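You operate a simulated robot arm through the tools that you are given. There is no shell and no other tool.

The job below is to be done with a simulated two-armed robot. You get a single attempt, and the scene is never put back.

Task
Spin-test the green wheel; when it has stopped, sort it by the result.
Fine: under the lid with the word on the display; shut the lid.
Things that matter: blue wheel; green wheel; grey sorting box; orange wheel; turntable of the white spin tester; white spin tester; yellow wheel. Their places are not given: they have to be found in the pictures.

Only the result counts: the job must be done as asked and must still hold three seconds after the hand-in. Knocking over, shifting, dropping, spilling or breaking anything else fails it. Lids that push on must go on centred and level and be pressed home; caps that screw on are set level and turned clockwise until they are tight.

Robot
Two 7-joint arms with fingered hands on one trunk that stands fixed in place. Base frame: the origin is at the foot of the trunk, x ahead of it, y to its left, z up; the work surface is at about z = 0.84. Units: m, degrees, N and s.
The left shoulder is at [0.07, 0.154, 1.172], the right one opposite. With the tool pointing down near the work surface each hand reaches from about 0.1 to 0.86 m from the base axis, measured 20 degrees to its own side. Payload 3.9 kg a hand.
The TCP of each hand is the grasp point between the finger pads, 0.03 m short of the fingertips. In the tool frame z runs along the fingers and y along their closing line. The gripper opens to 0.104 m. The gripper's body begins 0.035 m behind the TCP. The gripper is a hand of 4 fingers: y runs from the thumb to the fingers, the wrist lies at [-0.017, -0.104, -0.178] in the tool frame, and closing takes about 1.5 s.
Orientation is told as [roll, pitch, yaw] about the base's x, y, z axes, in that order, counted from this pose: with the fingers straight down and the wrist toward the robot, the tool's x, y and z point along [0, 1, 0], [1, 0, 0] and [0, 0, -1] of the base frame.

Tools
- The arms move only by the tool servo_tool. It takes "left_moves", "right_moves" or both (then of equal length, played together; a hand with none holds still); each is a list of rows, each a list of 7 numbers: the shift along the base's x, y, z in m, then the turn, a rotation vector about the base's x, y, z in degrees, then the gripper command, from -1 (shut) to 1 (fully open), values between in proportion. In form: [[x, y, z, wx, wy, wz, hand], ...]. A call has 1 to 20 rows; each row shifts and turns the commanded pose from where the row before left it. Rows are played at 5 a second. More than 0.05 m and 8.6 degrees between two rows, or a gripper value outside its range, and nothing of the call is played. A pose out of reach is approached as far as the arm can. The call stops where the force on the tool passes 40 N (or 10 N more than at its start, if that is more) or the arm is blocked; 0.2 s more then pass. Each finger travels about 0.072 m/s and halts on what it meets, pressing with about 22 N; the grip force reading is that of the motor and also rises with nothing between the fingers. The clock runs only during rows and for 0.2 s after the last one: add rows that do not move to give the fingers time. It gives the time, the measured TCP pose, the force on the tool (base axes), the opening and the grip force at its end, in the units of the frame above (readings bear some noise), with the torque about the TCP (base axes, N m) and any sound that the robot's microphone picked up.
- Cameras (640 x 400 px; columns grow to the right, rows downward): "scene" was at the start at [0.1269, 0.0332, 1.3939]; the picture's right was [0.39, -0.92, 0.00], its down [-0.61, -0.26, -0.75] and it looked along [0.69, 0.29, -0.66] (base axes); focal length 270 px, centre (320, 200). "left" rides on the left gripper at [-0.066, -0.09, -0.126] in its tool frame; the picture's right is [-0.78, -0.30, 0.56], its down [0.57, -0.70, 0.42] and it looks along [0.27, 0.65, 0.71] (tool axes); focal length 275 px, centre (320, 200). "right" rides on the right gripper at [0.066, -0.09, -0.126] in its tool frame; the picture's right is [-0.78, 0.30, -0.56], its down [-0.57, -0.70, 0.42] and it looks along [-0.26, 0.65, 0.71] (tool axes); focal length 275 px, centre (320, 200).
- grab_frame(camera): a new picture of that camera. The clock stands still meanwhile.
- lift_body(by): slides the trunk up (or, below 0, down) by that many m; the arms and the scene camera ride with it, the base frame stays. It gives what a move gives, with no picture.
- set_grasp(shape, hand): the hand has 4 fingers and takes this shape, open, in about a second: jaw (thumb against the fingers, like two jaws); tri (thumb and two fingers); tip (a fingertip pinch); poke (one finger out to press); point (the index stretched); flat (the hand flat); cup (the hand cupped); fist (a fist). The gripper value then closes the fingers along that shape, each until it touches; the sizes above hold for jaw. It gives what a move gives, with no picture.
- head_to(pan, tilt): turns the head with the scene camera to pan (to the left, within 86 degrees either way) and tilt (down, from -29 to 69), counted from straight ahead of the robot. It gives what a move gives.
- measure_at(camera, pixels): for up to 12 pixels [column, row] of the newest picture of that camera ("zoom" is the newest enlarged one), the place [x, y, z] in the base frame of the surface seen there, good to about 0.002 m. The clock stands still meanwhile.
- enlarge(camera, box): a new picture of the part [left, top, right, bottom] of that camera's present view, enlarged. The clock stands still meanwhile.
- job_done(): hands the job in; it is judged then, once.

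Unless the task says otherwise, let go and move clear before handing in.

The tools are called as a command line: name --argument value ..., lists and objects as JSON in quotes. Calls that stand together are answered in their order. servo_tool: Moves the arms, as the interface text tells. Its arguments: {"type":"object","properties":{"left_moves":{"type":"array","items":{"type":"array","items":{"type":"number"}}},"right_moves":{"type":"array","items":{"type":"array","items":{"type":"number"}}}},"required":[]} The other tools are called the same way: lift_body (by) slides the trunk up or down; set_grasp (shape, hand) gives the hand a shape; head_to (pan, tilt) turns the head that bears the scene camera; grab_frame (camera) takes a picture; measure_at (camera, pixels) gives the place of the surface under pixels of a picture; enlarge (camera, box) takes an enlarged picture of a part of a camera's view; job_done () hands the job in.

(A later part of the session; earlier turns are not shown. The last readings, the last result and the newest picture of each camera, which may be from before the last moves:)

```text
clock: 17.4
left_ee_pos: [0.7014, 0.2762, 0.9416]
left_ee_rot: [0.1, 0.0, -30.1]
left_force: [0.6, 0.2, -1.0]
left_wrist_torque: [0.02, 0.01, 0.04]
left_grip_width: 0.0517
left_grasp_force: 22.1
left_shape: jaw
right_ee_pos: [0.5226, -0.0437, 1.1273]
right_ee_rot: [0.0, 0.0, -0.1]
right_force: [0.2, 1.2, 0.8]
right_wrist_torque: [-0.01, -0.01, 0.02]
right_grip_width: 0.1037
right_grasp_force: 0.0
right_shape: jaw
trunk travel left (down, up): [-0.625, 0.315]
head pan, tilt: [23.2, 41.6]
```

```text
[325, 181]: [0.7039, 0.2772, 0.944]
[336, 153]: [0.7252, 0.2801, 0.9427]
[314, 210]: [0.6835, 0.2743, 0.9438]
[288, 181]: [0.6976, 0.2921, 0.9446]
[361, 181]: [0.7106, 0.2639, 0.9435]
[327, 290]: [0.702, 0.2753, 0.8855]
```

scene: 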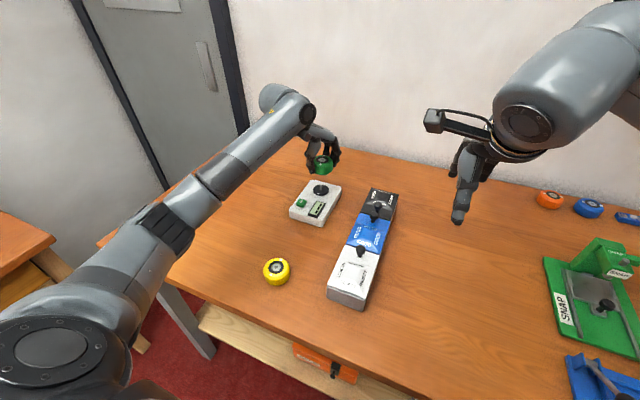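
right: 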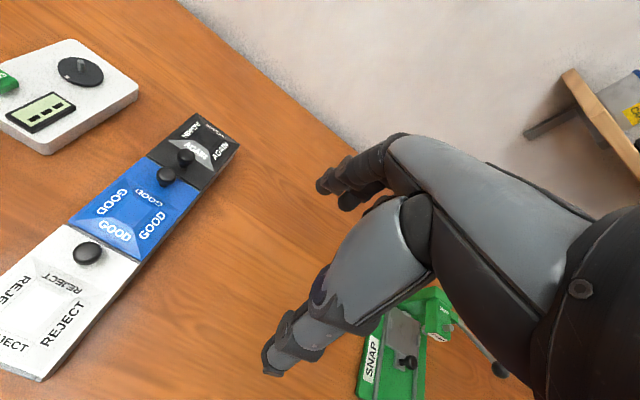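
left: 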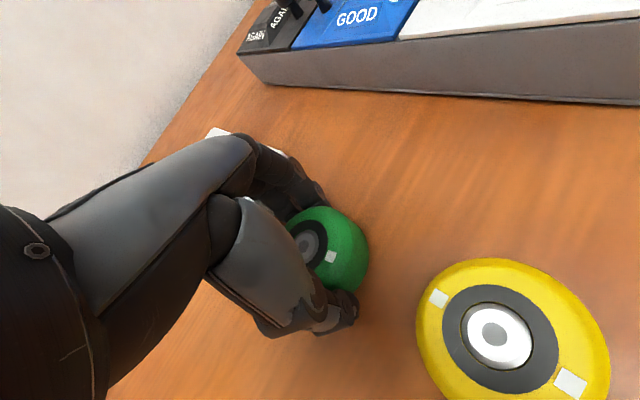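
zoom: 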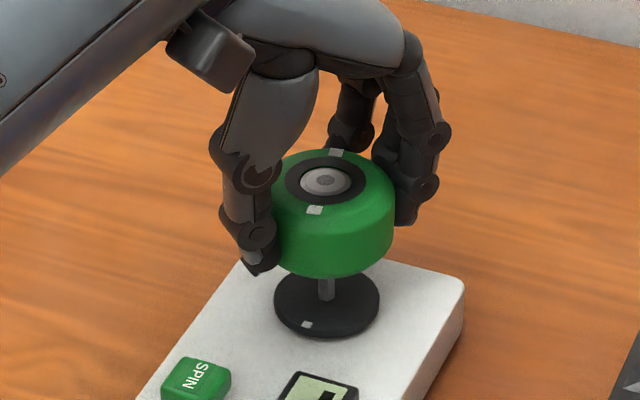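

The hub at (0.7040, 0.2773) is within 1 mm of the spindle axis. I'll lower it gently onto the turntable in small steps.

servo_tool --left_moves '[[0, 0, -0.006, 0, 0, 0, -1], [0, 0, -0.006, 0, 0, 0, -1], [0, 0, -0.006, 0, 0, 0, -1], [0, 0, -0.004, 0, 0, 0, -1], [0, 0, -0.003, 0, 0, 0, -1], [0, 0, -0.002, 0, 0, 0, -1], [0, 0, 0, 0, 0, 0, -1], [0, 0, 0, 0, 0, 0, -1]]'

enlarge --camera "right" --box '[0, 0, 200, 125]'

enlarge --camera "scene" --box '[280, 145, 360, 205]'

```text
clock: 19.2
left_ee_pos: [0.7009, 0.2772, 0.916]
left_ee_rot: [0.0, 0.1, -30.2]
left_force: [0.1, 0.3, -1.6]
left_wrist_torque: [0.0, -0.01, -0.02]
left_grip_width: 0.0517
left_grasp_force: 21.6
left_shape: jaw
right_ee_pos: [0.5245, -0.0433, 1.1276]
right_ee_rot: [-0.1, 0.0, 0.0]
right_force: [-0.7, -0.4, 0.6]
right_wrist_torque: [0.01, 0.02, 0.0]
right_grip_width: 0.1038
right_grasp_force: 0.0
right_shape: jaw
trunk travel left (down, up): [-0.625, 0.315]
head pan, tilt: [23.2, 41.6]
```

```text
3.20 times, centred on (100, 62) of right
```

zoom: 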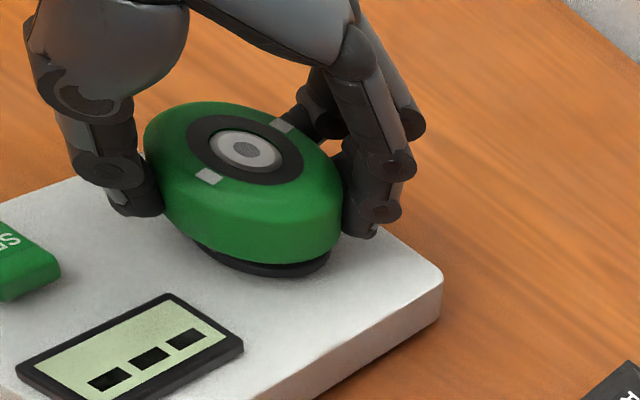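

```text
6.67 times, centred on (320, 175) of scene
```

zoom: 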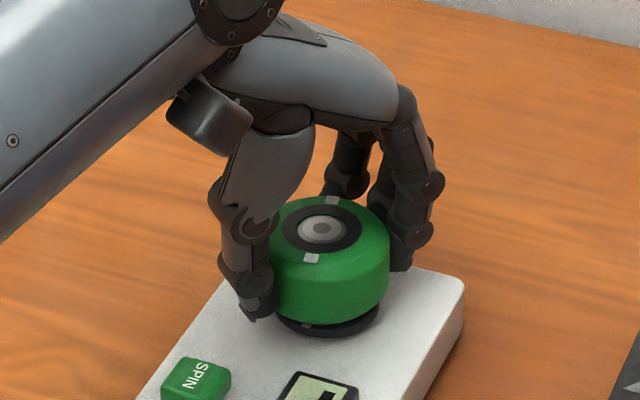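

The wheel has dropped over the pin with about 3 mm left to go. I'll lower it the rest of the way and then release.

servo_tool --left_moves '[[0, 0, -0.0015, 0, 0, 0, -1], [0, 0, -0.0015, 0, 0, 0, -1], [0, 0, 0, 0, 0, 0, -1], [0, 0, 0, 0, 0, 0, -1]]'

enlarge --camera "scene" --box '[280, 145, 360, 205]'

measure_at --camera "zoom" --pixels '[[322, 230], [331, 201], [311, 258], [288, 230], [358, 230]]'

```text
clock: 20.2
left_ee_pos: [0.7024, 0.2786, 0.9132]
left_ee_rot: [-0.1, -0.1, -30.1]
left_force: [-1.0, -0.4, -1.6]
left_wrist_torque: [-0.01, -0.01, -0.04]
left_grip_width: 0.0518
left_grasp_force: 21.9
left_shape: jaw
right_ee_pos: [0.5255, -0.0439, 1.1268]
right_ee_rot: [-0.1, 0.0, -0.1]
right_force: [-0.9, 0.0, 1.1]
right_wrist_torque: [-0.03, 0.01, 0.04]
right_grip_width: 0.1036
right_grasp_force: 0.1
right_shape: jaw
trunk travel left (down, up): [-0.625, 0.315]
head pan, tilt: [23.2, 41.6]
```

```text
6.67 times, centred on (320, 175) of scene
```

zoom: 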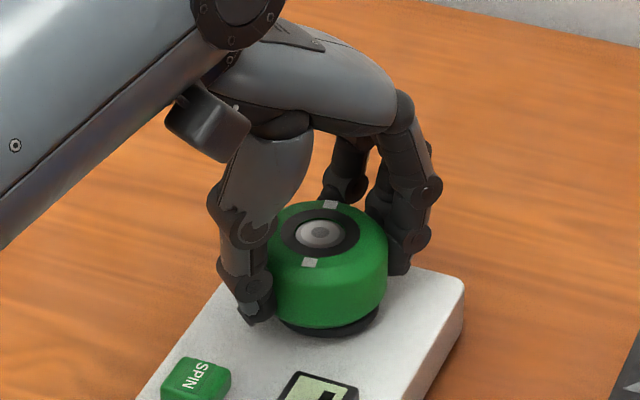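

```text
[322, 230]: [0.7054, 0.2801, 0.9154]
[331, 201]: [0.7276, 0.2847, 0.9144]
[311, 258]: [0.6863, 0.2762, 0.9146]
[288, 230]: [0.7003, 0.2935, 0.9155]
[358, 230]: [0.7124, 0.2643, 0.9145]
```

The wheel's top is at 0.915, so it's essentially seated, but the hub has drifted about 3 mm in +y. I'll nudge it back toward the spindle axis and lower 1 mm before opening.

servo_tool --left_moves '[[-0.0008, -0.002, 0, 0, 0, 0, -1], [0, 0, -0.001, 0, 0, 0, -1], [0, 0, 0, 0, 0, 0, -1]]'

enlarge --camera "scene" --box '[280, 145, 360, 205]'

measure_at --camera "zoom" --pixels '[[322, 231], [331, 203], [311, 260], [288, 232], [358, 232]]'

```text
clock: 21.0
left_ee_pos: [0.7017, 0.2761, 0.9107]
left_ee_rot: [-0.1, 0.1, -30.1]
left_force: [-0.6, -0.5, 0.2]
left_wrist_torque: [-0.02, -0.01, 0.01]
left_grip_width: 0.0516
left_grasp_force: 21.9
left_shape: jaw
right_ee_pos: [0.5244, -0.0438, 1.1275]
right_ee_rot: [0.0, 0.0, -0.1]
right_force: [1.0, 0.7, 0.4]
right_wrist_torque: [0.0, -0.02, -0.02]
right_grip_width: 0.1038
right_grasp_force: 0.0
right_shape: jaw
trunk travel left (down, up): [-0.625, 0.315]
head pan, tilt: [23.2, 41.6]
```

```text
6.67 times, centred on (320, 175) of scene
```

zoom: 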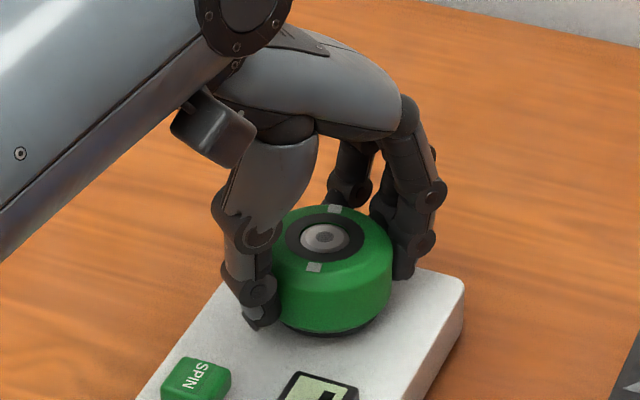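

```text
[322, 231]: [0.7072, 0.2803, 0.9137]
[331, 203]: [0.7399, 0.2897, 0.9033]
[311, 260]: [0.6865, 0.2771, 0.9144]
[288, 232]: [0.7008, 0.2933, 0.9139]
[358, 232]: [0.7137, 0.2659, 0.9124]
```

The weight is off the hand and the hub is centred, so the wheel is seated. I'll open the fingers slowly and raise the hand.

servo_tool --left_moves '[[0, 0, 0, 0, 0, 0, 0.1], [0, 0, 0, 0, 0, 0, 0.3], [0, 0, 0, 0, 0, 0, 0.5], [0, 0, 0, 0, 0, 0, 0.6], [0, 0, 0, 0, 0, 0, 0.6], [0, 0, 0.02, 0, 0, 0, 0.6], [0, 0, 0.03, 0, 0, 0, 0.6], [0, 0, 0.04, 0, 0, 0, 0.6], [0, 0, 0, 0, 0, 0, 0.6]]'

enlarge --camera "scene" --box '[280, 155, 360, 215]'

enlarge --camera "right" --box '[0, 0, 200, 125]'

```text
clock: 23.0
left_ee_pos: [0.7, 0.2757, 1.0018]
left_ee_rot: [0.0, 0.1, -30.1]
left_force: [-0.4, 0.4, 0.4]
left_wrist_torque: [0.01, 0.0, -0.03]
left_grip_width: 0.083
left_grasp_force: 0.1
left_shape: jaw
right_ee_pos: [0.5237, -0.0427, 1.1275]
right_ee_rot: [0.0, 0.1, -0.1]
right_force: [0.5, 0.8, 1.5]
right_wrist_torque: [0.03, 0.03, 0.01]
right_grip_width: 0.1038
right_grasp_force: 0.1
right_shape: jaw
trunk travel left (down, up): [-0.625, 0.315]
head pan, tilt: [23.2, 41.6]
```

```text
6.67 times, centred on (320, 185) of scene
```

zoom: 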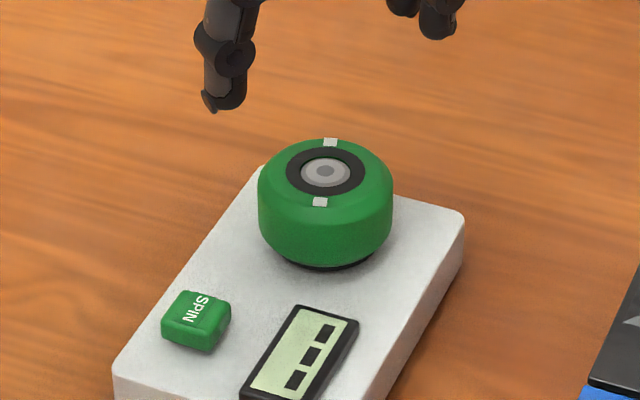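

```text
3.20 times, centred on (100, 62) of right
```

zoom: 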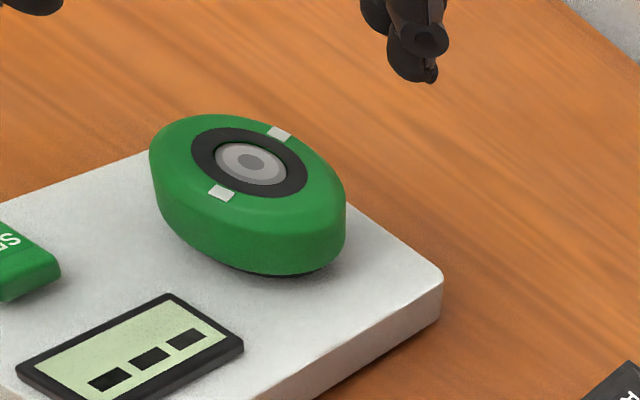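

The wheel sits level on the turntable and the display still shows dashes. I'll measure the SPIN button from the scene, back the left hand off and put it in the poke shape.

enlarge --camera "scene" --box '[280, 185, 344, 225]'

servo_tool --left_moves '[[-0.03, 0.005, 0.02, 0, 0, 7.5, 0.6], [-0.04, 0.005, 0.01, 0, 0, 7.5, 0.6], [-0.04, 0.005, 0.01, 0, 0, 7.5, 0.6], [0, 0, 0, 0, 0, 7.5, 0.6], [0, 0, 0, 0, 0, 0, 0.6]]'

set_grasp --hand "left" --shape "poke"

grab_frame --camera "scene"

grab_frame --camera "left"

```text
10.00 times, centred on (312, 205) of scene
```

zoom: 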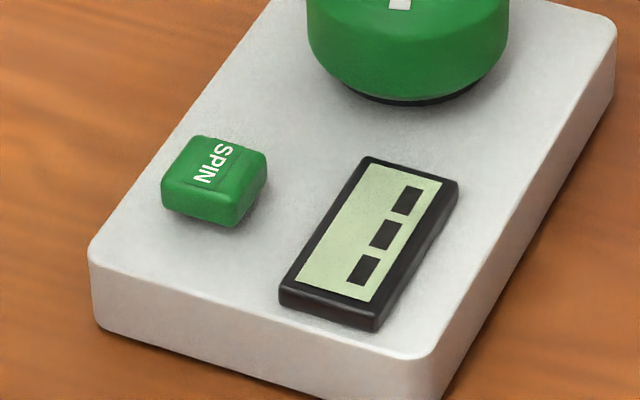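

```text
clock: 24.2
left_ee_pos: [0.5929, 0.2908, 1.0428]
left_ee_rot: [-0.1, 0.0, 0.1]
left_force: [0.1, 0.8, -0.7]
left_wrist_torque: [0.0, 0.0, 0.02]
left_grip_width: 0.083
left_grasp_force: 0.0
left_shape: jaw
right_ee_pos: [0.5245, -0.042, 1.1266]
right_ee_rot: [0.0, 0.0, -0.1]
right_force: [0.4, 0.8, 0.8]
right_wrist_torque: [-0.01, 0.02, -0.03]
right_grip_width: 0.1037
right_grasp_force: 0.0
right_shape: jaw
trunk travel left (down, up): [-0.625, 0.315]
head pan, tilt: [23.2, 41.6]
```

```text
clock: 25.1
left_ee_pos: [0.5931, 0.2918, 1.0426]
left_ee_rot: [0.0, 0.0, -0.2]
left_force: [0.1, -0.4, -0.2]
left_wrist_torque: [0.0, 0.01, -0.01]
left_grip_width: 0.0001
left_grasp_force: 0.1
left_shape: poke
right_ee_pos: [0.524, -0.0433, 1.1274]
right_ee_rot: [-0.1, 0.0, -0.2]
right_force: [0.7, 0.4, -0.7]
right_wrist_torque: [0.0, 0.01, -0.02]
right_grip_width: 0.1038
right_grasp_force: 0.1
right_shape: jaw
trunk travel left (down, up): [-0.625, 0.315]
head pan, tilt: [23.2, 41.6]
```

```text
taken
```

scene: 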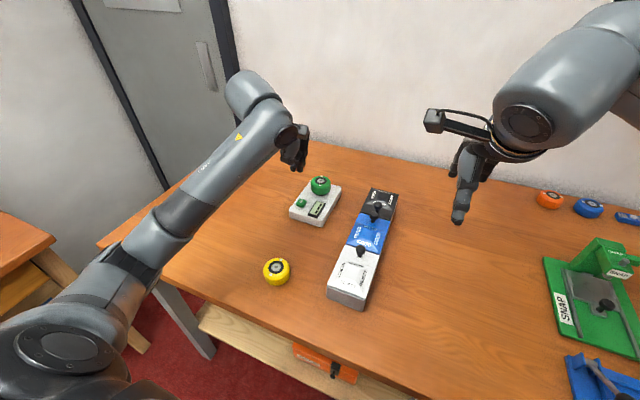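

```text
taken
```

left: 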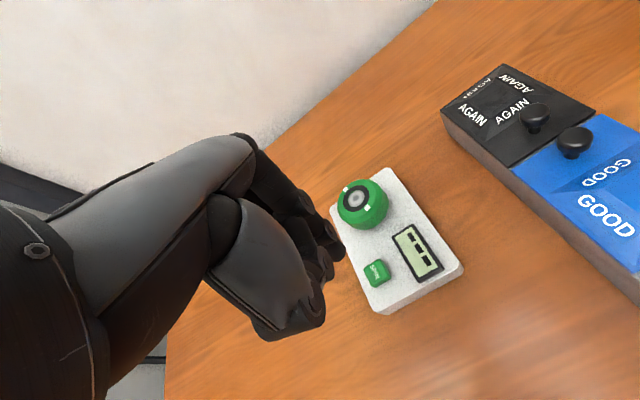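

The hand is in the poke shape. I'll zoom in to find the extended fingertip and measure it together with the button.

enlarge --camera "left" --box '[230, 150, 470, 340]'

enlarge --camera "scene" --box '[265, 115, 345, 215]'

enlarge --camera "right" --box '[0, 0, 240, 150]'

```text
2.11 times, centred on (350, 245) of left
```

zoom: 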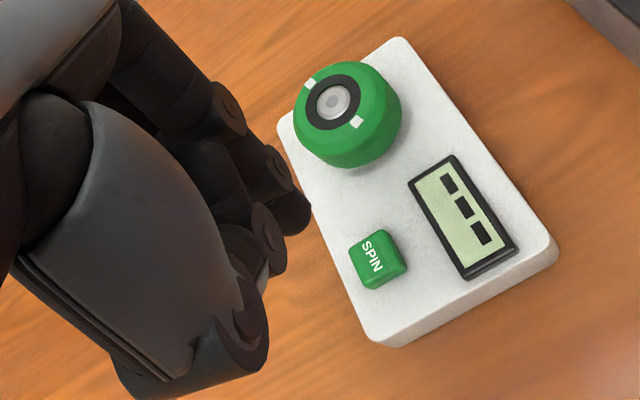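

```text
4.00 times, centred on (305, 165) of scene
```

zoom: 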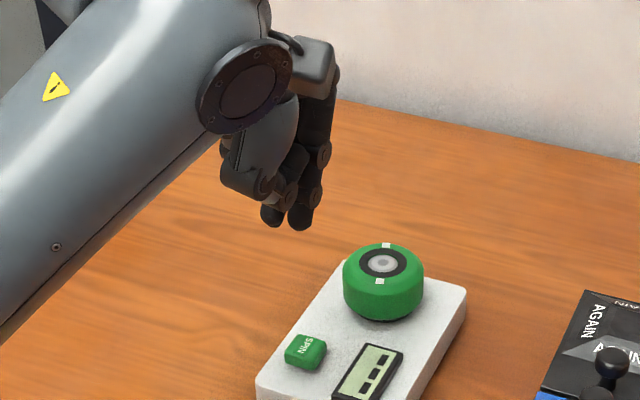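

```text
2.67 times, centred on (120, 75) of right
```

zoom: 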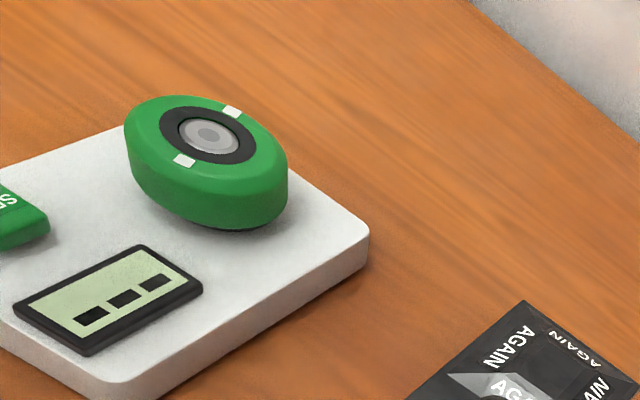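

enlarge --camera "scene" --box '[320, 130, 288, 180]'

enlarge --camera "scene" --box '[312, 130, 352, 155]'

enlarge --camera "scene" --box '[275, 137, 323, 207]'

```text
refused: the box must be [left, top, right, bottom]
```

```text
16.00 times, centred on (332, 142) of scene
```

zoom: 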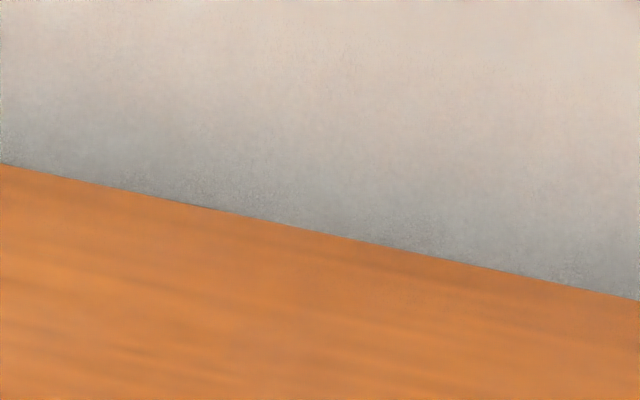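

```text
5.71 times, centred on (299, 172) of scene
```

zoom: 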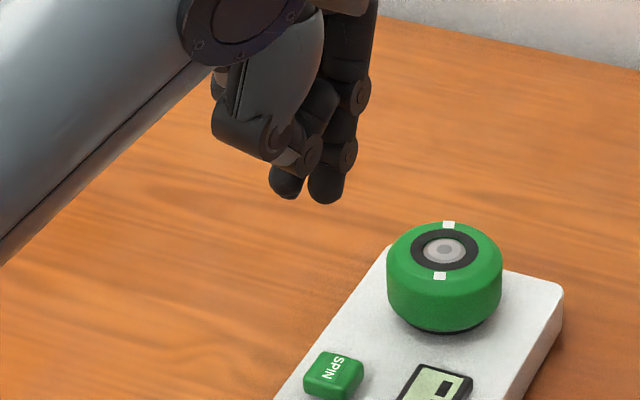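

measure_at --camera "zoom" --pixels '[[327, 195], [327, 185], [285, 190], [340, 165], [310, 160], [260, 150], [355, 95], [332, 368], [346, 362], [318, 372], [328, 385]]'

grab_frame --camera "right"

```text
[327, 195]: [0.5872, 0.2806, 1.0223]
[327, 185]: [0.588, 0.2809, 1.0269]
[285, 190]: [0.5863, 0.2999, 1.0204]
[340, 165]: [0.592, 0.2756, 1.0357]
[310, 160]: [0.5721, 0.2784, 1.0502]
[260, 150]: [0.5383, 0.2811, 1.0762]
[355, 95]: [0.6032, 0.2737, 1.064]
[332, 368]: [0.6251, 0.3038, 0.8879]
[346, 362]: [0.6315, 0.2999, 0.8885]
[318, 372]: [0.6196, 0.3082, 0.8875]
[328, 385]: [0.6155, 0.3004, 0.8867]
```

```text
taken
```

right: 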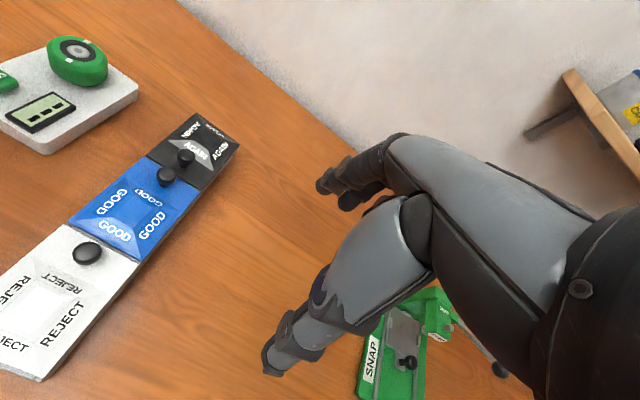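

Two fingertips are out, at about y=0.284 and 0.303, with tips 0.024 below the TCP. The button's top is at about (0.625, 0.301, 0.8885). I'll bring the outer fingertip over the button and stop just above it.

servo_tool --left_moves '[[0.016, -0.0005, -0.03, 0, 0, 0, 1], [0.015, -0.0005, -0.03, 0, 0, 0, 1], [0, 0, -0.03, 0, 0, 0, 1], [0, 0, -0.02, 0, 0, 0, 1], [0, 0, 0, 0, 0, 0, 1], [0, 0, 0, 0, 0, 0, 1]]'

enlarge --camera "scene" --box '[275, 160, 339, 220]'

grab_frame --camera "left"

```text
clock: 26.5
left_ee_pos: [0.6254, 0.291, 0.9322]
left_ee_rot: [0.0, 0.0, -0.1]
left_force: [0.3, 1.1, 0.0]
left_wrist_torque: [0.01, 0.02, -0.01]
left_grip_width: 0.0
left_grasp_force: 0.2
left_shape: poke
right_ee_pos: [0.525, -0.0439, 1.1281]
right_ee_rot: [0.1, 0.1, 0.0]
right_force: [-0.7, 0.0, 0.6]
right_wrist_torque: [0.02, 0.02, 0.01]
right_grip_width: 0.1038
right_grasp_force: 0.0
right_shape: jaw
trunk travel left (down, up): [-0.625, 0.315]
head pan, tilt: [23.2, 41.6]
```

```text
6.67 times, centred on (307, 190) of scene
```

zoom: 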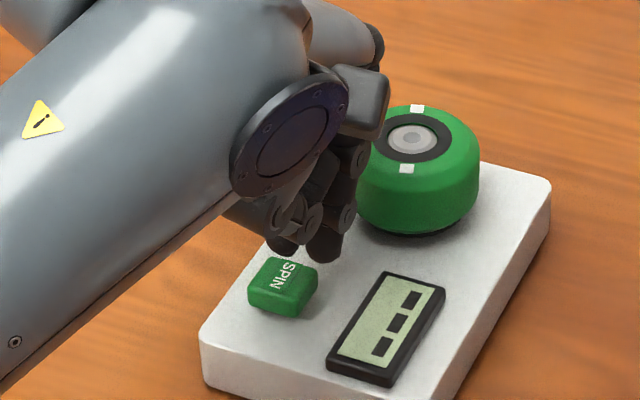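

```text
taken
```

left: 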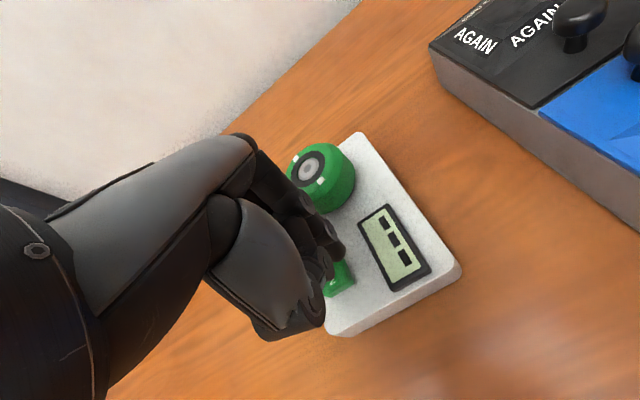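

measure_at --camera "zoom" --pixels '[[322, 256], [284, 250], [283, 283], [270, 275], [300, 272], [285, 262], [265, 292], [283, 300]]'

```text
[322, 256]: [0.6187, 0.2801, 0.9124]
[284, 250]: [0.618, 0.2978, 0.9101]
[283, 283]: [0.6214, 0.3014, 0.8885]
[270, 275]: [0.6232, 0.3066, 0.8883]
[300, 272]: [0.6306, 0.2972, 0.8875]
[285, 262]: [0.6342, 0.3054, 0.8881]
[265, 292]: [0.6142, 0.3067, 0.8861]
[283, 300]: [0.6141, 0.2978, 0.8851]
```

The outer fingertip is right over the button's centre with a gap of about 20 mm. I'll press down gently in small steps.

servo_tool --left_moves '[[0.0005, 0.0005, -0.008, 0, 0, 0, 1], [0, 0, -0.008, 0, 0, 0, 1], [0, 0, -0.004, 0, 0, 0, 1], [0, 0, -0.002, 0, 0, 0, 1], [0, 0, 0, 0, 0, 0, 1]]'

enlarge --camera "scene" --box '[275, 160, 339, 220]'

```text
clock: 27.7
left_ee_pos: [0.6242, 0.2911, 0.912]
left_ee_rot: [0.1, -0.1, -0.1]
left_force: [0.5, 1.4, 7.3]
left_wrist_torque: [0.07, -0.05, -0.01]
left_grip_width: 0.0004
left_grasp_force: 0.1
left_shape: poke
right_ee_pos: [0.5239, -0.0437, 1.128]
right_ee_rot: [0.0, 0.0, -0.1]
right_force: [-0.3, 1.0, -0.1]
right_wrist_torque: [-0.01, 0.01, -0.01]
right_grip_width: 0.1037
right_grasp_force: 0.2
right_shape: jaw
trunk travel left (down, up): [-0.625, 0.315]
head pan, tilt: [23.2, 41.6]
heard: click
```

```text
6.67 times, centred on (307, 190) of scene
```

zoom: 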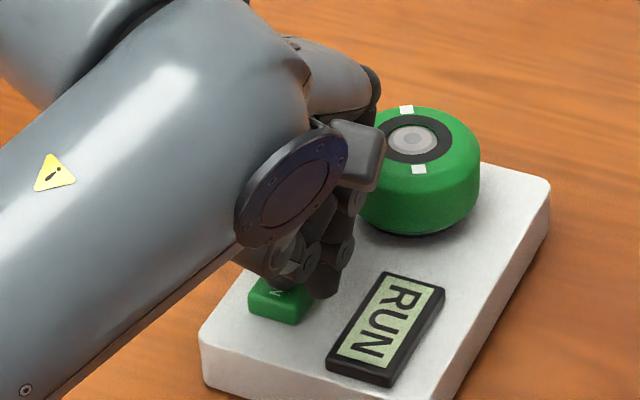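

A click was heard and the display reads RUN, so the wheel is spinning. I'll lift off the button, move clear and wait.

servo_tool --left_moves '[[0, 0, 0.02, 0, 0, 0, 1], [-0.01, 0.01, 0.03, 0, 0, 0, 1], [-0.03, 0.02, 0.04, 0, 0, 0, 1], [-0.04, 0.02, 0.03, 0, 0, 0, 1], [-0.03, 0.02, 0, 0, 0, 0, 1], [0, 0, 0, 0, 0, 0, 1], [0, 0, 0, 0, 0, 0, 1], [0, 0, 0, 0, 0, 0, 1], [0, 0, 0, 0, 0, 0, 1], [0, 0, 0, 0, 0, 0, 1]]'

enlarge --camera "scene" --box '[275, 160, 339, 220]'

```text
refused: row 3 steps farther than a row can; nothing moved
```

```text
6.67 times, centred on (307, 190) of scene
```

zoom: 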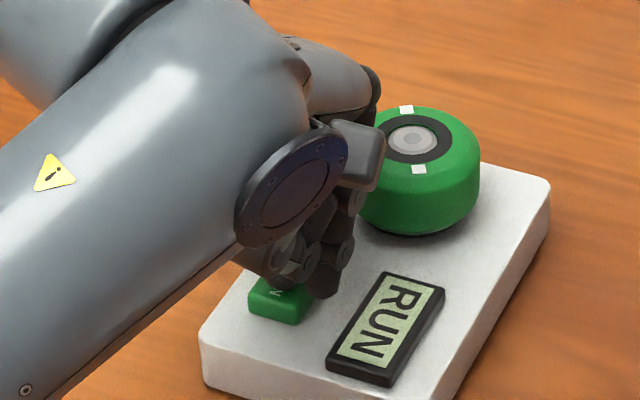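

That call was refused because row 3 was too long, and nothing moved. I'll resend it with shorter rows.

servo_tool --left_moves '[[0, 0, 0.02, 0, 0, 0, 1], [-0.01, 0.01, 0.03, 0, 0, 0, 1], [-0.02, 0.02, 0.03, 0, 0, 0, 1], [-0.03, 0.02, 0.02, 0, 0, 0, 1], [-0.03, 0.02, 0.02, 0, 0, 0, 1], [-0.03, 0.01, 0, 0, 0, 0, 1], [0, 0, 0, 0, 0, 0, 1], [0, 0, 0, 0, 0, 0, 1]]'

enlarge --camera "scene" --box '[275, 160, 339, 220]'

```text
clock: 29.5
left_ee_pos: [0.5036, 0.3729, 1.0282]
left_ee_rot: [-0.1, 0.0, 0.0]
left_force: [1.0, 0.2, -0.4]
left_wrist_torque: [-0.01, -0.05, -0.02]
left_grip_width: 0.0
left_grasp_force: 0.1
left_shape: poke
right_ee_pos: [0.525, -0.0419, 1.1286]
right_ee_rot: [0.0, 0.0, -0.1]
right_force: [-0.2, -0.3, -0.4]
right_wrist_torque: [-0.01, -0.01, 0.01]
right_grip_width: 0.1035
right_grasp_force: 0.0
right_shape: jaw
trunk travel left (down, up): [-0.625, 0.315]
head pan, tilt: [23.2, 41.6]
```

```text
6.67 times, centred on (307, 190) of scene
```

zoom: 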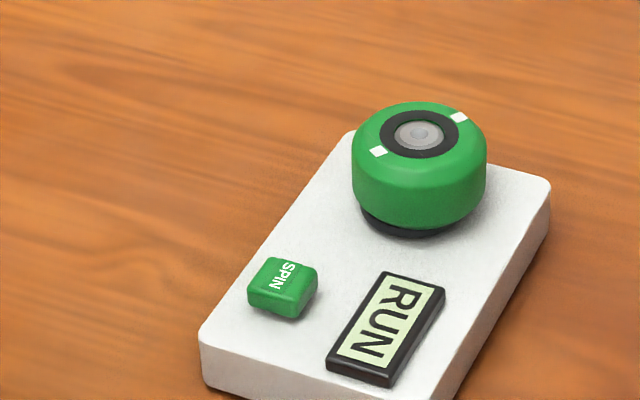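

The display reads RUN and the wheel's marks have turned. I'll return the left hand to the jaw shape while the test runs and look again in a few seconds.

set_grasp --hand "left" --shape "jaw"

servo_tool --left_moves '[[0, 0, 0, 0, 0, 0, 1], [0, 0, 0, 0, 0, 0, 1], [0, 0, 0, 0, 0, 0, 1], [0, 0, 0, 0, 0, 0, 1], [0, 0, 0, 0, 0, 0, 1], [0, 0, 0, 0, 0, 0, 1], [0, 0, 0, 0, 0, 0, 1], [0, 0, 0, 0, 0, 0, 1], [0, 0, 0, 0, 0, 0, 1], [0, 0, 0, 0, 0, 0, 1]]'

enlarge --camera "scene" --box '[275, 160, 339, 220]'

```text
clock: 30.4
left_ee_pos: [0.5046, 0.3741, 1.0274]
left_ee_rot: [0.0, 0.1, -0.1]
left_force: [-0.1, 0.0, -0.8]
left_wrist_torque: [0.0, -0.01, -0.01]
left_grip_width: 0.1043
left_grasp_force: 0.0
left_shape: jaw
right_ee_pos: [0.5247, -0.0423, 1.1272]
right_ee_rot: [0.0, 0.1, -0.1]
right_force: [-0.3, -1.3, 0.6]
right_wrist_torque: [0.0, 0.0, 0.05]
right_grip_width: 0.1034
right_grasp_force: 0.1
right_shape: jaw
trunk travel left (down, up): [-0.625, 0.315]
head pan, tilt: [23.2, 41.6]
```

```text
clock: 32.6
left_ee_pos: [0.5048, 0.3749, 1.0258]
left_ee_rot: [0.0, 0.1, -0.1]
left_force: [0.0, 0.3, 0.1]
left_wrist_torque: [-0.02, 0.02, -0.01]
left_grip_width: 0.1041
left_grasp_force: 0.0
left_shape: jaw
right_ee_pos: [0.5246, -0.0418, 1.1274]
right_ee_rot: [0.0, 0.0, 0.0]
right_force: [0.4, 0.7, 0.3]
right_wrist_torque: [0.02, 0.0, -0.03]
right_grip_width: 0.1035
right_grasp_force: 0.1
right_shape: jaw
trunk travel left (down, up): [-0.625, 0.315]
head pan, tilt: [23.2, 41.6]
```

```text
6.67 times, centred on (307, 190) of scene
```

zoom: 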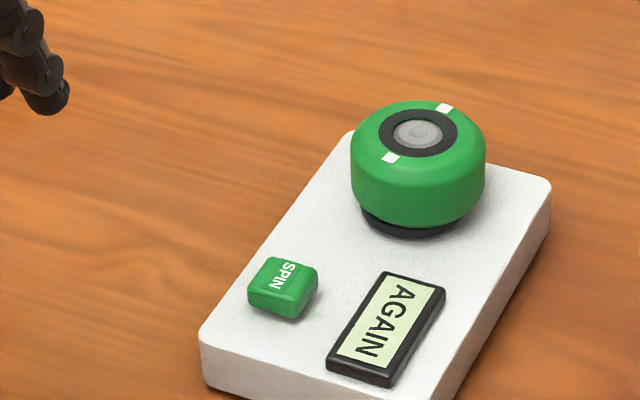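

The display now reads AGAIN. I'll wait to be sure the wheel has fully stopped and the word stays the same.

servo_tool --left_moves '[[0, 0, 0, 0, 0, 0, 1], [0, 0, 0, 0, 0, 0, 1], [0, 0, 0, 0, 0, 0, 1], [0, 0, 0, 0, 0, 0, 1], [0, 0, 0, 0, 0, 0, 1], [0, 0, 0, 0, 0, 0, 1], [0, 0, 0, 0, 0, 0, 1], [0, 0, 0, 0, 0, 0, 1]]'

enlarge --camera "scene" --box '[275, 160, 339, 220]'

servo_tool --left_moves '[[0, 0, 0, 0, 0, 0, 1], [0, 0, 0, 0, 0, 0, 1], [0, 0, 0, 0, 0, 0, 1], [0, 0, 0, 0, 0, 0, 1], [0, 0, 0, 0, 0, 0, 1], [0, 0, 0, 0, 0, 0, 1], [0, 0, 0, 0, 0, 0, 1], [0, 0, 0, 0, 0, 0, 1], [0, 0, 0, 0, 0, 0, 1], [0, 0, 0, 0, 0, 0, 1]]'

enlarge --camera "scene" --box '[275, 160, 339, 220]'

```text
clock: 34.4
left_ee_pos: [0.5044, 0.3735, 1.0273]
left_ee_rot: [0.0, 0.0, -0.1]
left_force: [0.4, 0.1, -0.1]
left_wrist_torque: [0.03, -0.03, 0.02]
left_grip_width: 0.1039
left_grasp_force: 0.1
left_shape: jaw
right_ee_pos: [0.5244, -0.0432, 1.1271]
right_ee_rot: [-0.1, 0.1, -0.1]
right_force: [0.3, 0.4, -0.4]
right_wrist_torque: [0.03, 0.01, -0.03]
right_grip_width: 0.1037
right_grasp_force: 0.1
right_shape: jaw
trunk travel left (down, up): [-0.625, 0.315]
head pan, tilt: [23.2, 41.6]
```

```text
6.67 times, centred on (307, 190) of scene
```

zoom: 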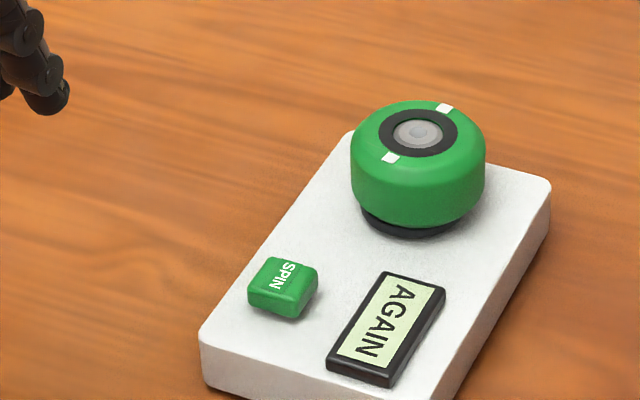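

```text
clock: 36.6
left_ee_pos: [0.505, 0.3742, 1.0274]
left_ee_rot: [0.0, 0.0, -0.1]
left_force: [-0.3, -0.2, 0.0]
left_wrist_torque: [0.0, -0.02, -0.04]
left_grip_width: 0.1038
left_grasp_force: 0.1
left_shape: jaw
right_ee_pos: [0.5234, -0.0436, 1.129]
right_ee_rot: [0.0, -0.1, -0.1]
right_force: [0.3, -0.9, -0.6]
right_wrist_torque: [0.02, 0.0, -0.01]
right_grip_width: 0.1038
right_grasp_force: 0.1
right_shape: jaw
trunk travel left (down, up): [-0.625, 0.315]
head pan, tilt: [23.2, 41.6]
```

```text
6.67 times, centred on (307, 190) of scene
```

zoom: 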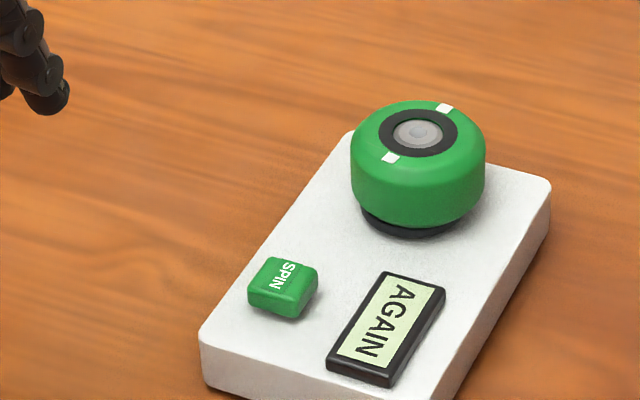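

The wheel is at rest (marks identical at 34.4 s and 36.6 s) and the display steadily reads AGAIN, so it belongs under the black AGAIN lid. I'll put the right hand in a fingertip pinch for the lid knob and turn it so it closes along y.

set_grasp --hand "right" --shape "tip"

servo_tool --right_moves '[[0.005, 0.005, 0, 0, 0, 8, 1], [0.005, 0.005, 0, 0, 0, 8, 1], [0.005, 0.005, 0, 0, 0, 8, 1], [0.005, 0.005, 0, 0, 0, 8, 1], [0.005, 0.005, 0, 0, 0, 8, 1], [0.005, 0.005, 0, 0, 0, 8, 1], [0.005, 0.005, 0, 0, 0, 8, 1], [0.005, 0.005, 0, 0, 0, 8, 1], [0.005, 0.005, 0, 0, 0, 8, 1], [0.005, 0.005, 0, 0, 0, 8, 1], [0.005, 0.005, 0, 0, 0, 8, 1], [0, 0, 0, 0, 0, 2, 1], [0, 0, 0, 0, 0, 0, 1]]'

grab_frame --camera "scene"

grab_frame --camera "right"

grab_frame --camera "left"

```text
clock: 37.5
left_ee_pos: [0.5049, 0.3738, 1.0272]
left_ee_rot: [0.1, 0.0, -0.1]
left_force: [0.3, -0.1, -0.2]
left_wrist_torque: [-0.02, 0.02, 0.0]
left_grip_width: 0.1041
left_grasp_force: 0.1
left_shape: jaw
right_ee_pos: [0.5247, -0.0426, 1.1276]
right_ee_rot: [0.0, 0.0, -0.1]
right_force: [0.3, 1.1, 0.6]
right_wrist_torque: [0.05, 0.01, -0.01]
right_grip_width: 0.104
right_grasp_force: 0.0
right_shape: tip
trunk travel left (down, up): [-0.625, 0.315]
head pan, tilt: [23.2, 41.6]
```

```text
clock: 40.3
left_ee_pos: [0.5041, 0.3745, 1.0258]
left_ee_rot: [0.0, 0.1, 0.0]
left_force: [-0.2, -0.3, 0.1]
left_wrist_torque: [-0.02, -0.01, -0.02]
left_grip_width: 0.104
left_grasp_force: 0.1
left_shape: jaw
right_ee_pos: [0.5527, -0.0164, 1.1258]
right_ee_rot: [0.0, -0.1, 45.9]
right_force: [-0.2, -0.2, 0.4]
right_wrist_torque: [-0.02, 0.01, -0.02]
right_grip_width: 0.1036
right_grasp_force: 0.1
right_shape: tip
right hand out of reach, approached as far as the arm can: row 6, 7, 8, 9, 10, 11
trunk travel left (down, up): [-0.625, 0.315]
head pan, tilt: [23.2, 41.6]
```

```text
taken
```

scene: 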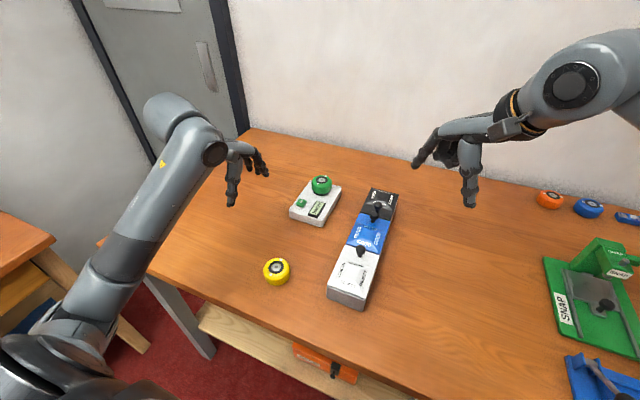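

```text
taken
```

right: 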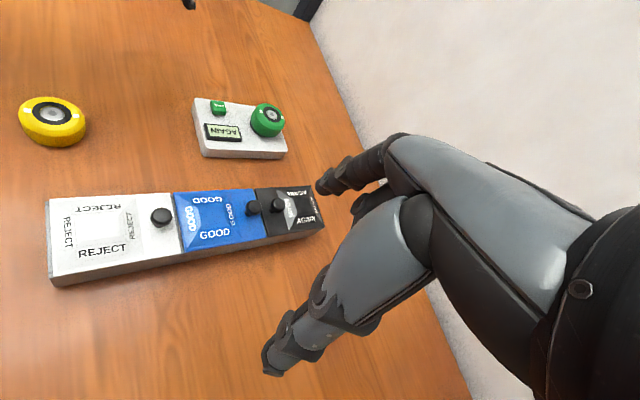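

```text
taken
```

left: 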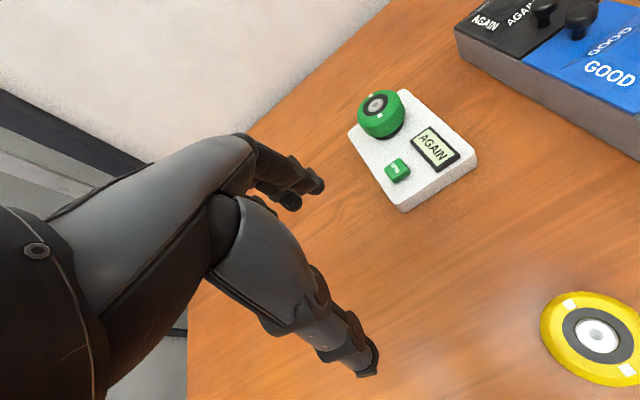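

The right wrist stops at about 46° of yaw, but a diagonal pinch on the knob still clears the GOOD knob. I'll bring the right hand to hover above the AGAIN knob and look at it.

servo_tool --right_moves '[[0.025, 0.028, 0, 0, 0, 0, 0.3], [0.025, 0.028, 0, 0, 0, 0, 0.3], [0.025, 0.028, -0.01, 0, 0, 0, 0.3], [0.025, 0.027, -0.02, 0, 0, 0, 0.3], [0, 0, -0.03, 0, 0, 0, 0.3], [0, 0, -0.03, 0, 0, 0, 0.3], [0, 0, 0, 0, 0, 0, 0.3], [0, 0, 0, 0, 0, 0, 0.3]]'

grab_frame --camera "scene"

grab_frame --camera "right"

```text
clock: 42.1
left_ee_pos: [0.5049, 0.3731, 1.0275]
left_ee_rot: [-0.1, 0.1, -0.1]
left_force: [-0.1, -0.2, -0.6]
left_wrist_torque: [-0.01, 0.0, 0.03]
left_grip_width: 0.1038
left_grasp_force: 0.0
left_shape: jaw
right_ee_pos: [0.5787, 0.0101, 1.0658]
right_ee_rot: [0.1, 0.0, 46.0]
right_force: [0.5, 0.3, 0.5]
right_wrist_torque: [-0.04, 0.02, 0.01]
right_grip_width: 0.0676
right_grasp_force: 0.1
right_shape: tip
right hand out of reach, approached as far as the arm can: row 2, 3, 4
trunk travel left (down, up): [-0.625, 0.315]
head pan, tilt: [23.2, 41.6]
```

```text
taken
```

scene: 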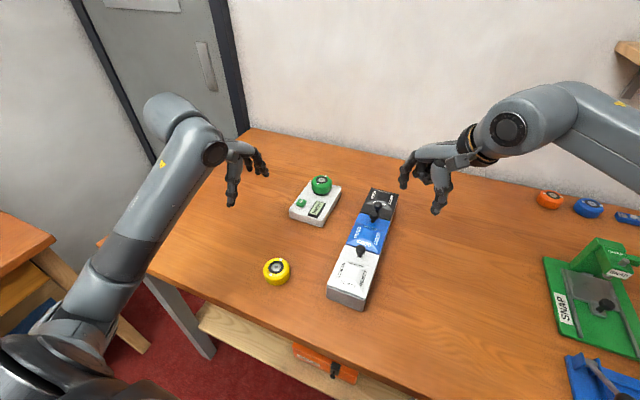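

```text
taken
```

right: 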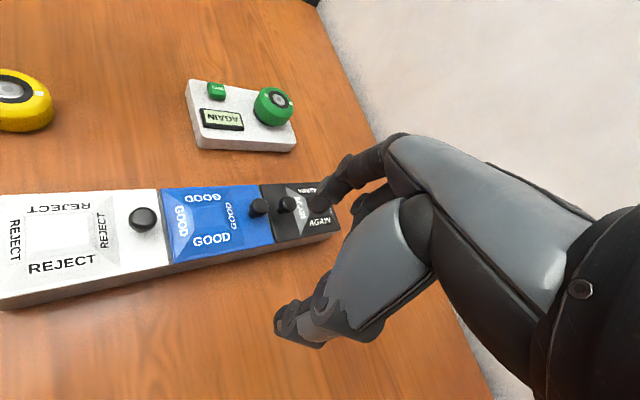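

With that yaw the right arm can't get as far as the knob. The left arm suits that spot better, so I'll retract the right arm and bring the left hand over the box in the pinch shape.

servo_tool --right_moves '[[-0.01, -0.02, 0.01, 0, 0, -8, 0.3], [-0.01, -0.02, 0.01, 0, 0, -8, 0.3], [-0.01, -0.02, 0.01, 0, 0, -8, 0.3], [-0.01, -0.02, 0.01, 0, 0, -8, 0.3], [-0.01, -0.02, 0.01, 0, 0, -8, 0.3], [-0.01, -0.01, 0.01, 0, 0, -6, 0.3], [0, 0, 0, 0, 0, 0, 0.3]]' --left_moves '[[0.0, -0.03, 0.02, 0, 0, 0, 1], [0.01, -0.03, 0.02, 0, 0, -8, 1], [0.02, -0.03, 0.01, 0, 0, -8, 1], [0.03, -0.03, 0, 0, 0, -8, 1], [0.03, -0.03, 0, 0, 0, -8, 1], [0.02, -0.03, 0, 0, 0, -8, 1], [0, 0, 0, 0, 0, 0, 1]]'

set_grasp --hand "left" --shape "tip"

grab_frame --camera "scene"

grab_frame --camera "left"

```text
clock: 43.7
left_ee_pos: [0.6166, 0.1931, 1.0854]
left_ee_rot: [-0.1, 0.0, -40.2]
left_force: [0.2, 1.3, -0.3]
left_wrist_torque: [-0.03, 0.02, 0.02]
left_grip_width: 0.1038
left_grasp_force: 0.0
left_shape: jaw
right_ee_pos: [0.5188, -0.1, 1.125]
right_ee_rot: [0.0, 0.0, 0.0]
right_force: [-0.3, -0.6, -0.4]
right_wrist_torque: [-0.03, 0.03, 0.04]
right_grip_width: 0.0676
right_grasp_force: 0.0
right_shape: tip
trunk travel left (down, up): [-0.625, 0.315]
head pan, tilt: [23.2, 41.6]
```

```text
clock: 44.6
left_ee_pos: [0.6167, 0.1921, 1.0839]
left_ee_rot: [-0.1, 0.0, -40.1]
left_force: [0.2, 0.6, -0.4]
left_wrist_torque: [-0.01, -0.01, 0.01]
left_grip_width: 0.104
left_grasp_force: 0.0
left_shape: tip
right_ee_pos: [0.5194, -0.0999, 1.124]
right_ee_rot: [0.0, 0.0, -0.1]
right_force: [-0.2, -0.9, 0.9]
right_wrist_torque: [0.01, 0.02, -0.05]
right_grip_width: 0.0677
right_grasp_force: 0.1
right_shape: tip
trunk travel left (down, up): [-0.625, 0.315]
head pan, tilt: [23.2, 41.6]
```

```text
taken
```

scene: 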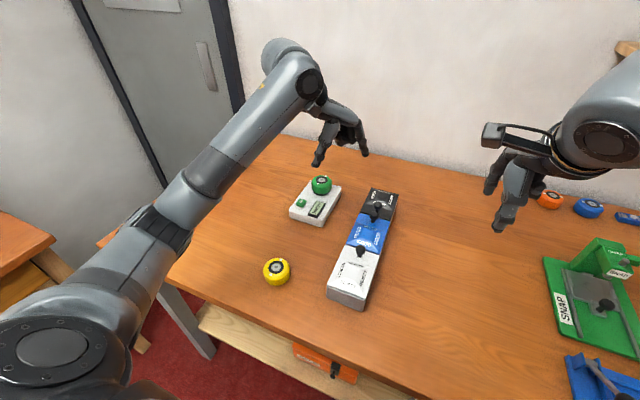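

```text
taken
```

left: 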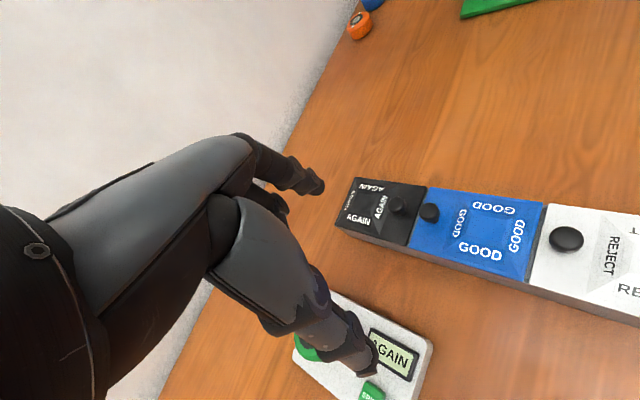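

The left hand in the pinch shape is over the box at yaw −40. I'll try turning it toward −85° as I bring it above the AGAIN knob.

servo_tool --left_moves '[[0.0066, -0.016, -0.005, 0, 0, -8, 0.4], [0.0066, -0.016, -0.005, 0, 0, -8, 0.4], [0.0066, -0.016, -0.005, 0, 0, -8, 0.4], [0.0066, -0.016, -0.005, 0, 0, -8, 0.4], [0.0066, -0.016, -0.005, 0, 0, -8, 0.4], [0.0066, -0.015, -0.005, 0, 0, -6, 0.4], [0, 0, 0, 0, 0, 0, 0.4]]'

grab_frame --camera "left"

grab_frame --camera "scene"

```text
clock: 46.2
left_ee_pos: [0.6512, 0.0986, 1.0509]
left_ee_rot: [0.0, -0.1, -86.2]
left_force: [0.4, -0.3, -1.3]
left_wrist_torque: [0.05, 0.0, -0.01]
left_grip_width: 0.073
left_grasp_force: 0.0
left_shape: tip
right_ee_pos: [0.5195, -0.0995, 1.1247]
right_ee_rot: [0.0, 0.0, -0.1]
right_force: [0.9, -0.1, -0.2]
right_wrist_torque: [-0.01, 0.01, 0.0]
right_grip_width: 0.068
right_grasp_force: 0.0
right_shape: tip
trunk travel left (down, up): [-0.625, 0.315]
head pan, tilt: [23.2, 41.6]
```

```text
taken
```

left: 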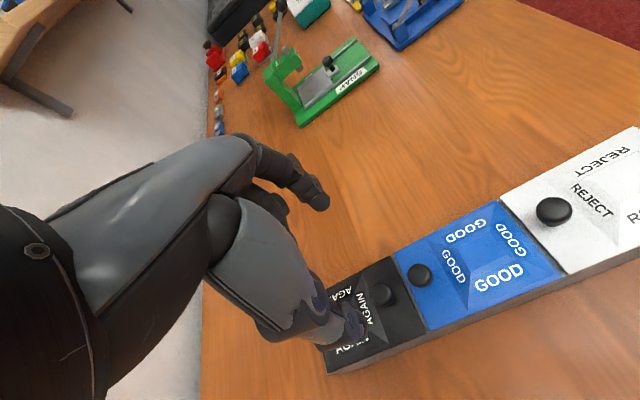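

```text
taken
```

scene: 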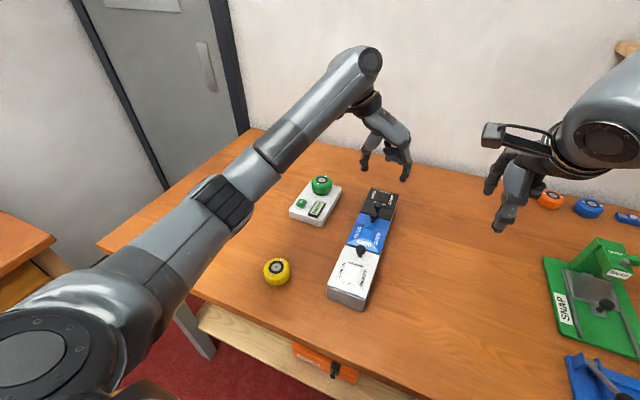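

Yaw −86° is reached with the TCP at (0.651, 0.099, 1.051). I'll zoom in to locate the pinch fingertips relative to the knob.

enlarge --camera "scene" --box '[340, 125, 436, 225]'

enlarge --camera "left" --box '[220, 130, 480, 390]'

enlarge --camera "right" --box '[0, 0, 400, 250]'

```text
4.00 times, centred on (388, 175) of scene
```

zoom: 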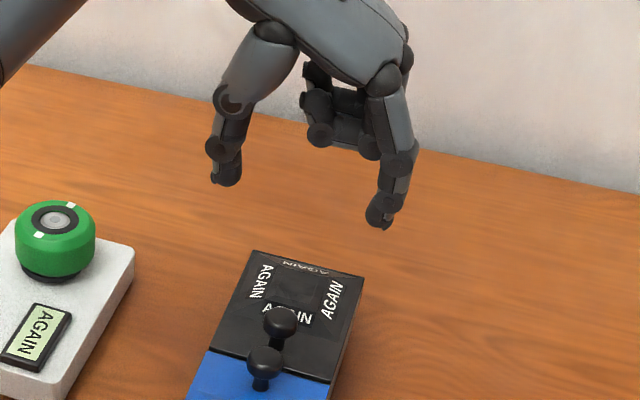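

```text
1.54 times, centred on (350, 260) of left
```

zoom: 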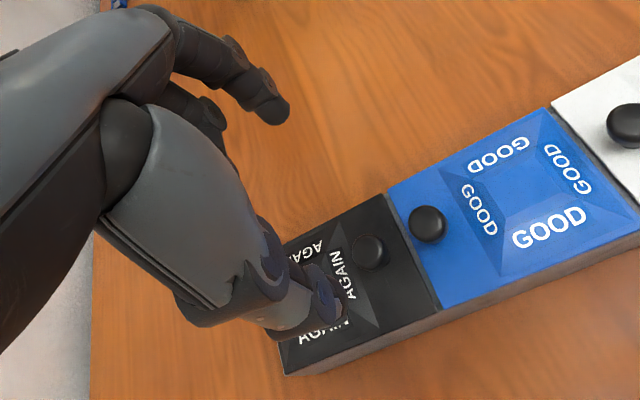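

```text
1.60 times, centred on (200, 125) of right
```

zoom: 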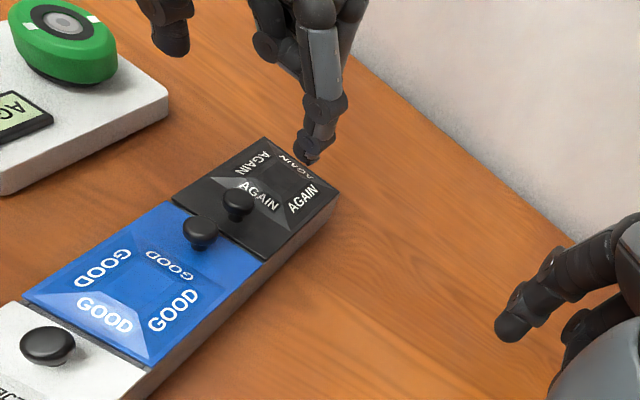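

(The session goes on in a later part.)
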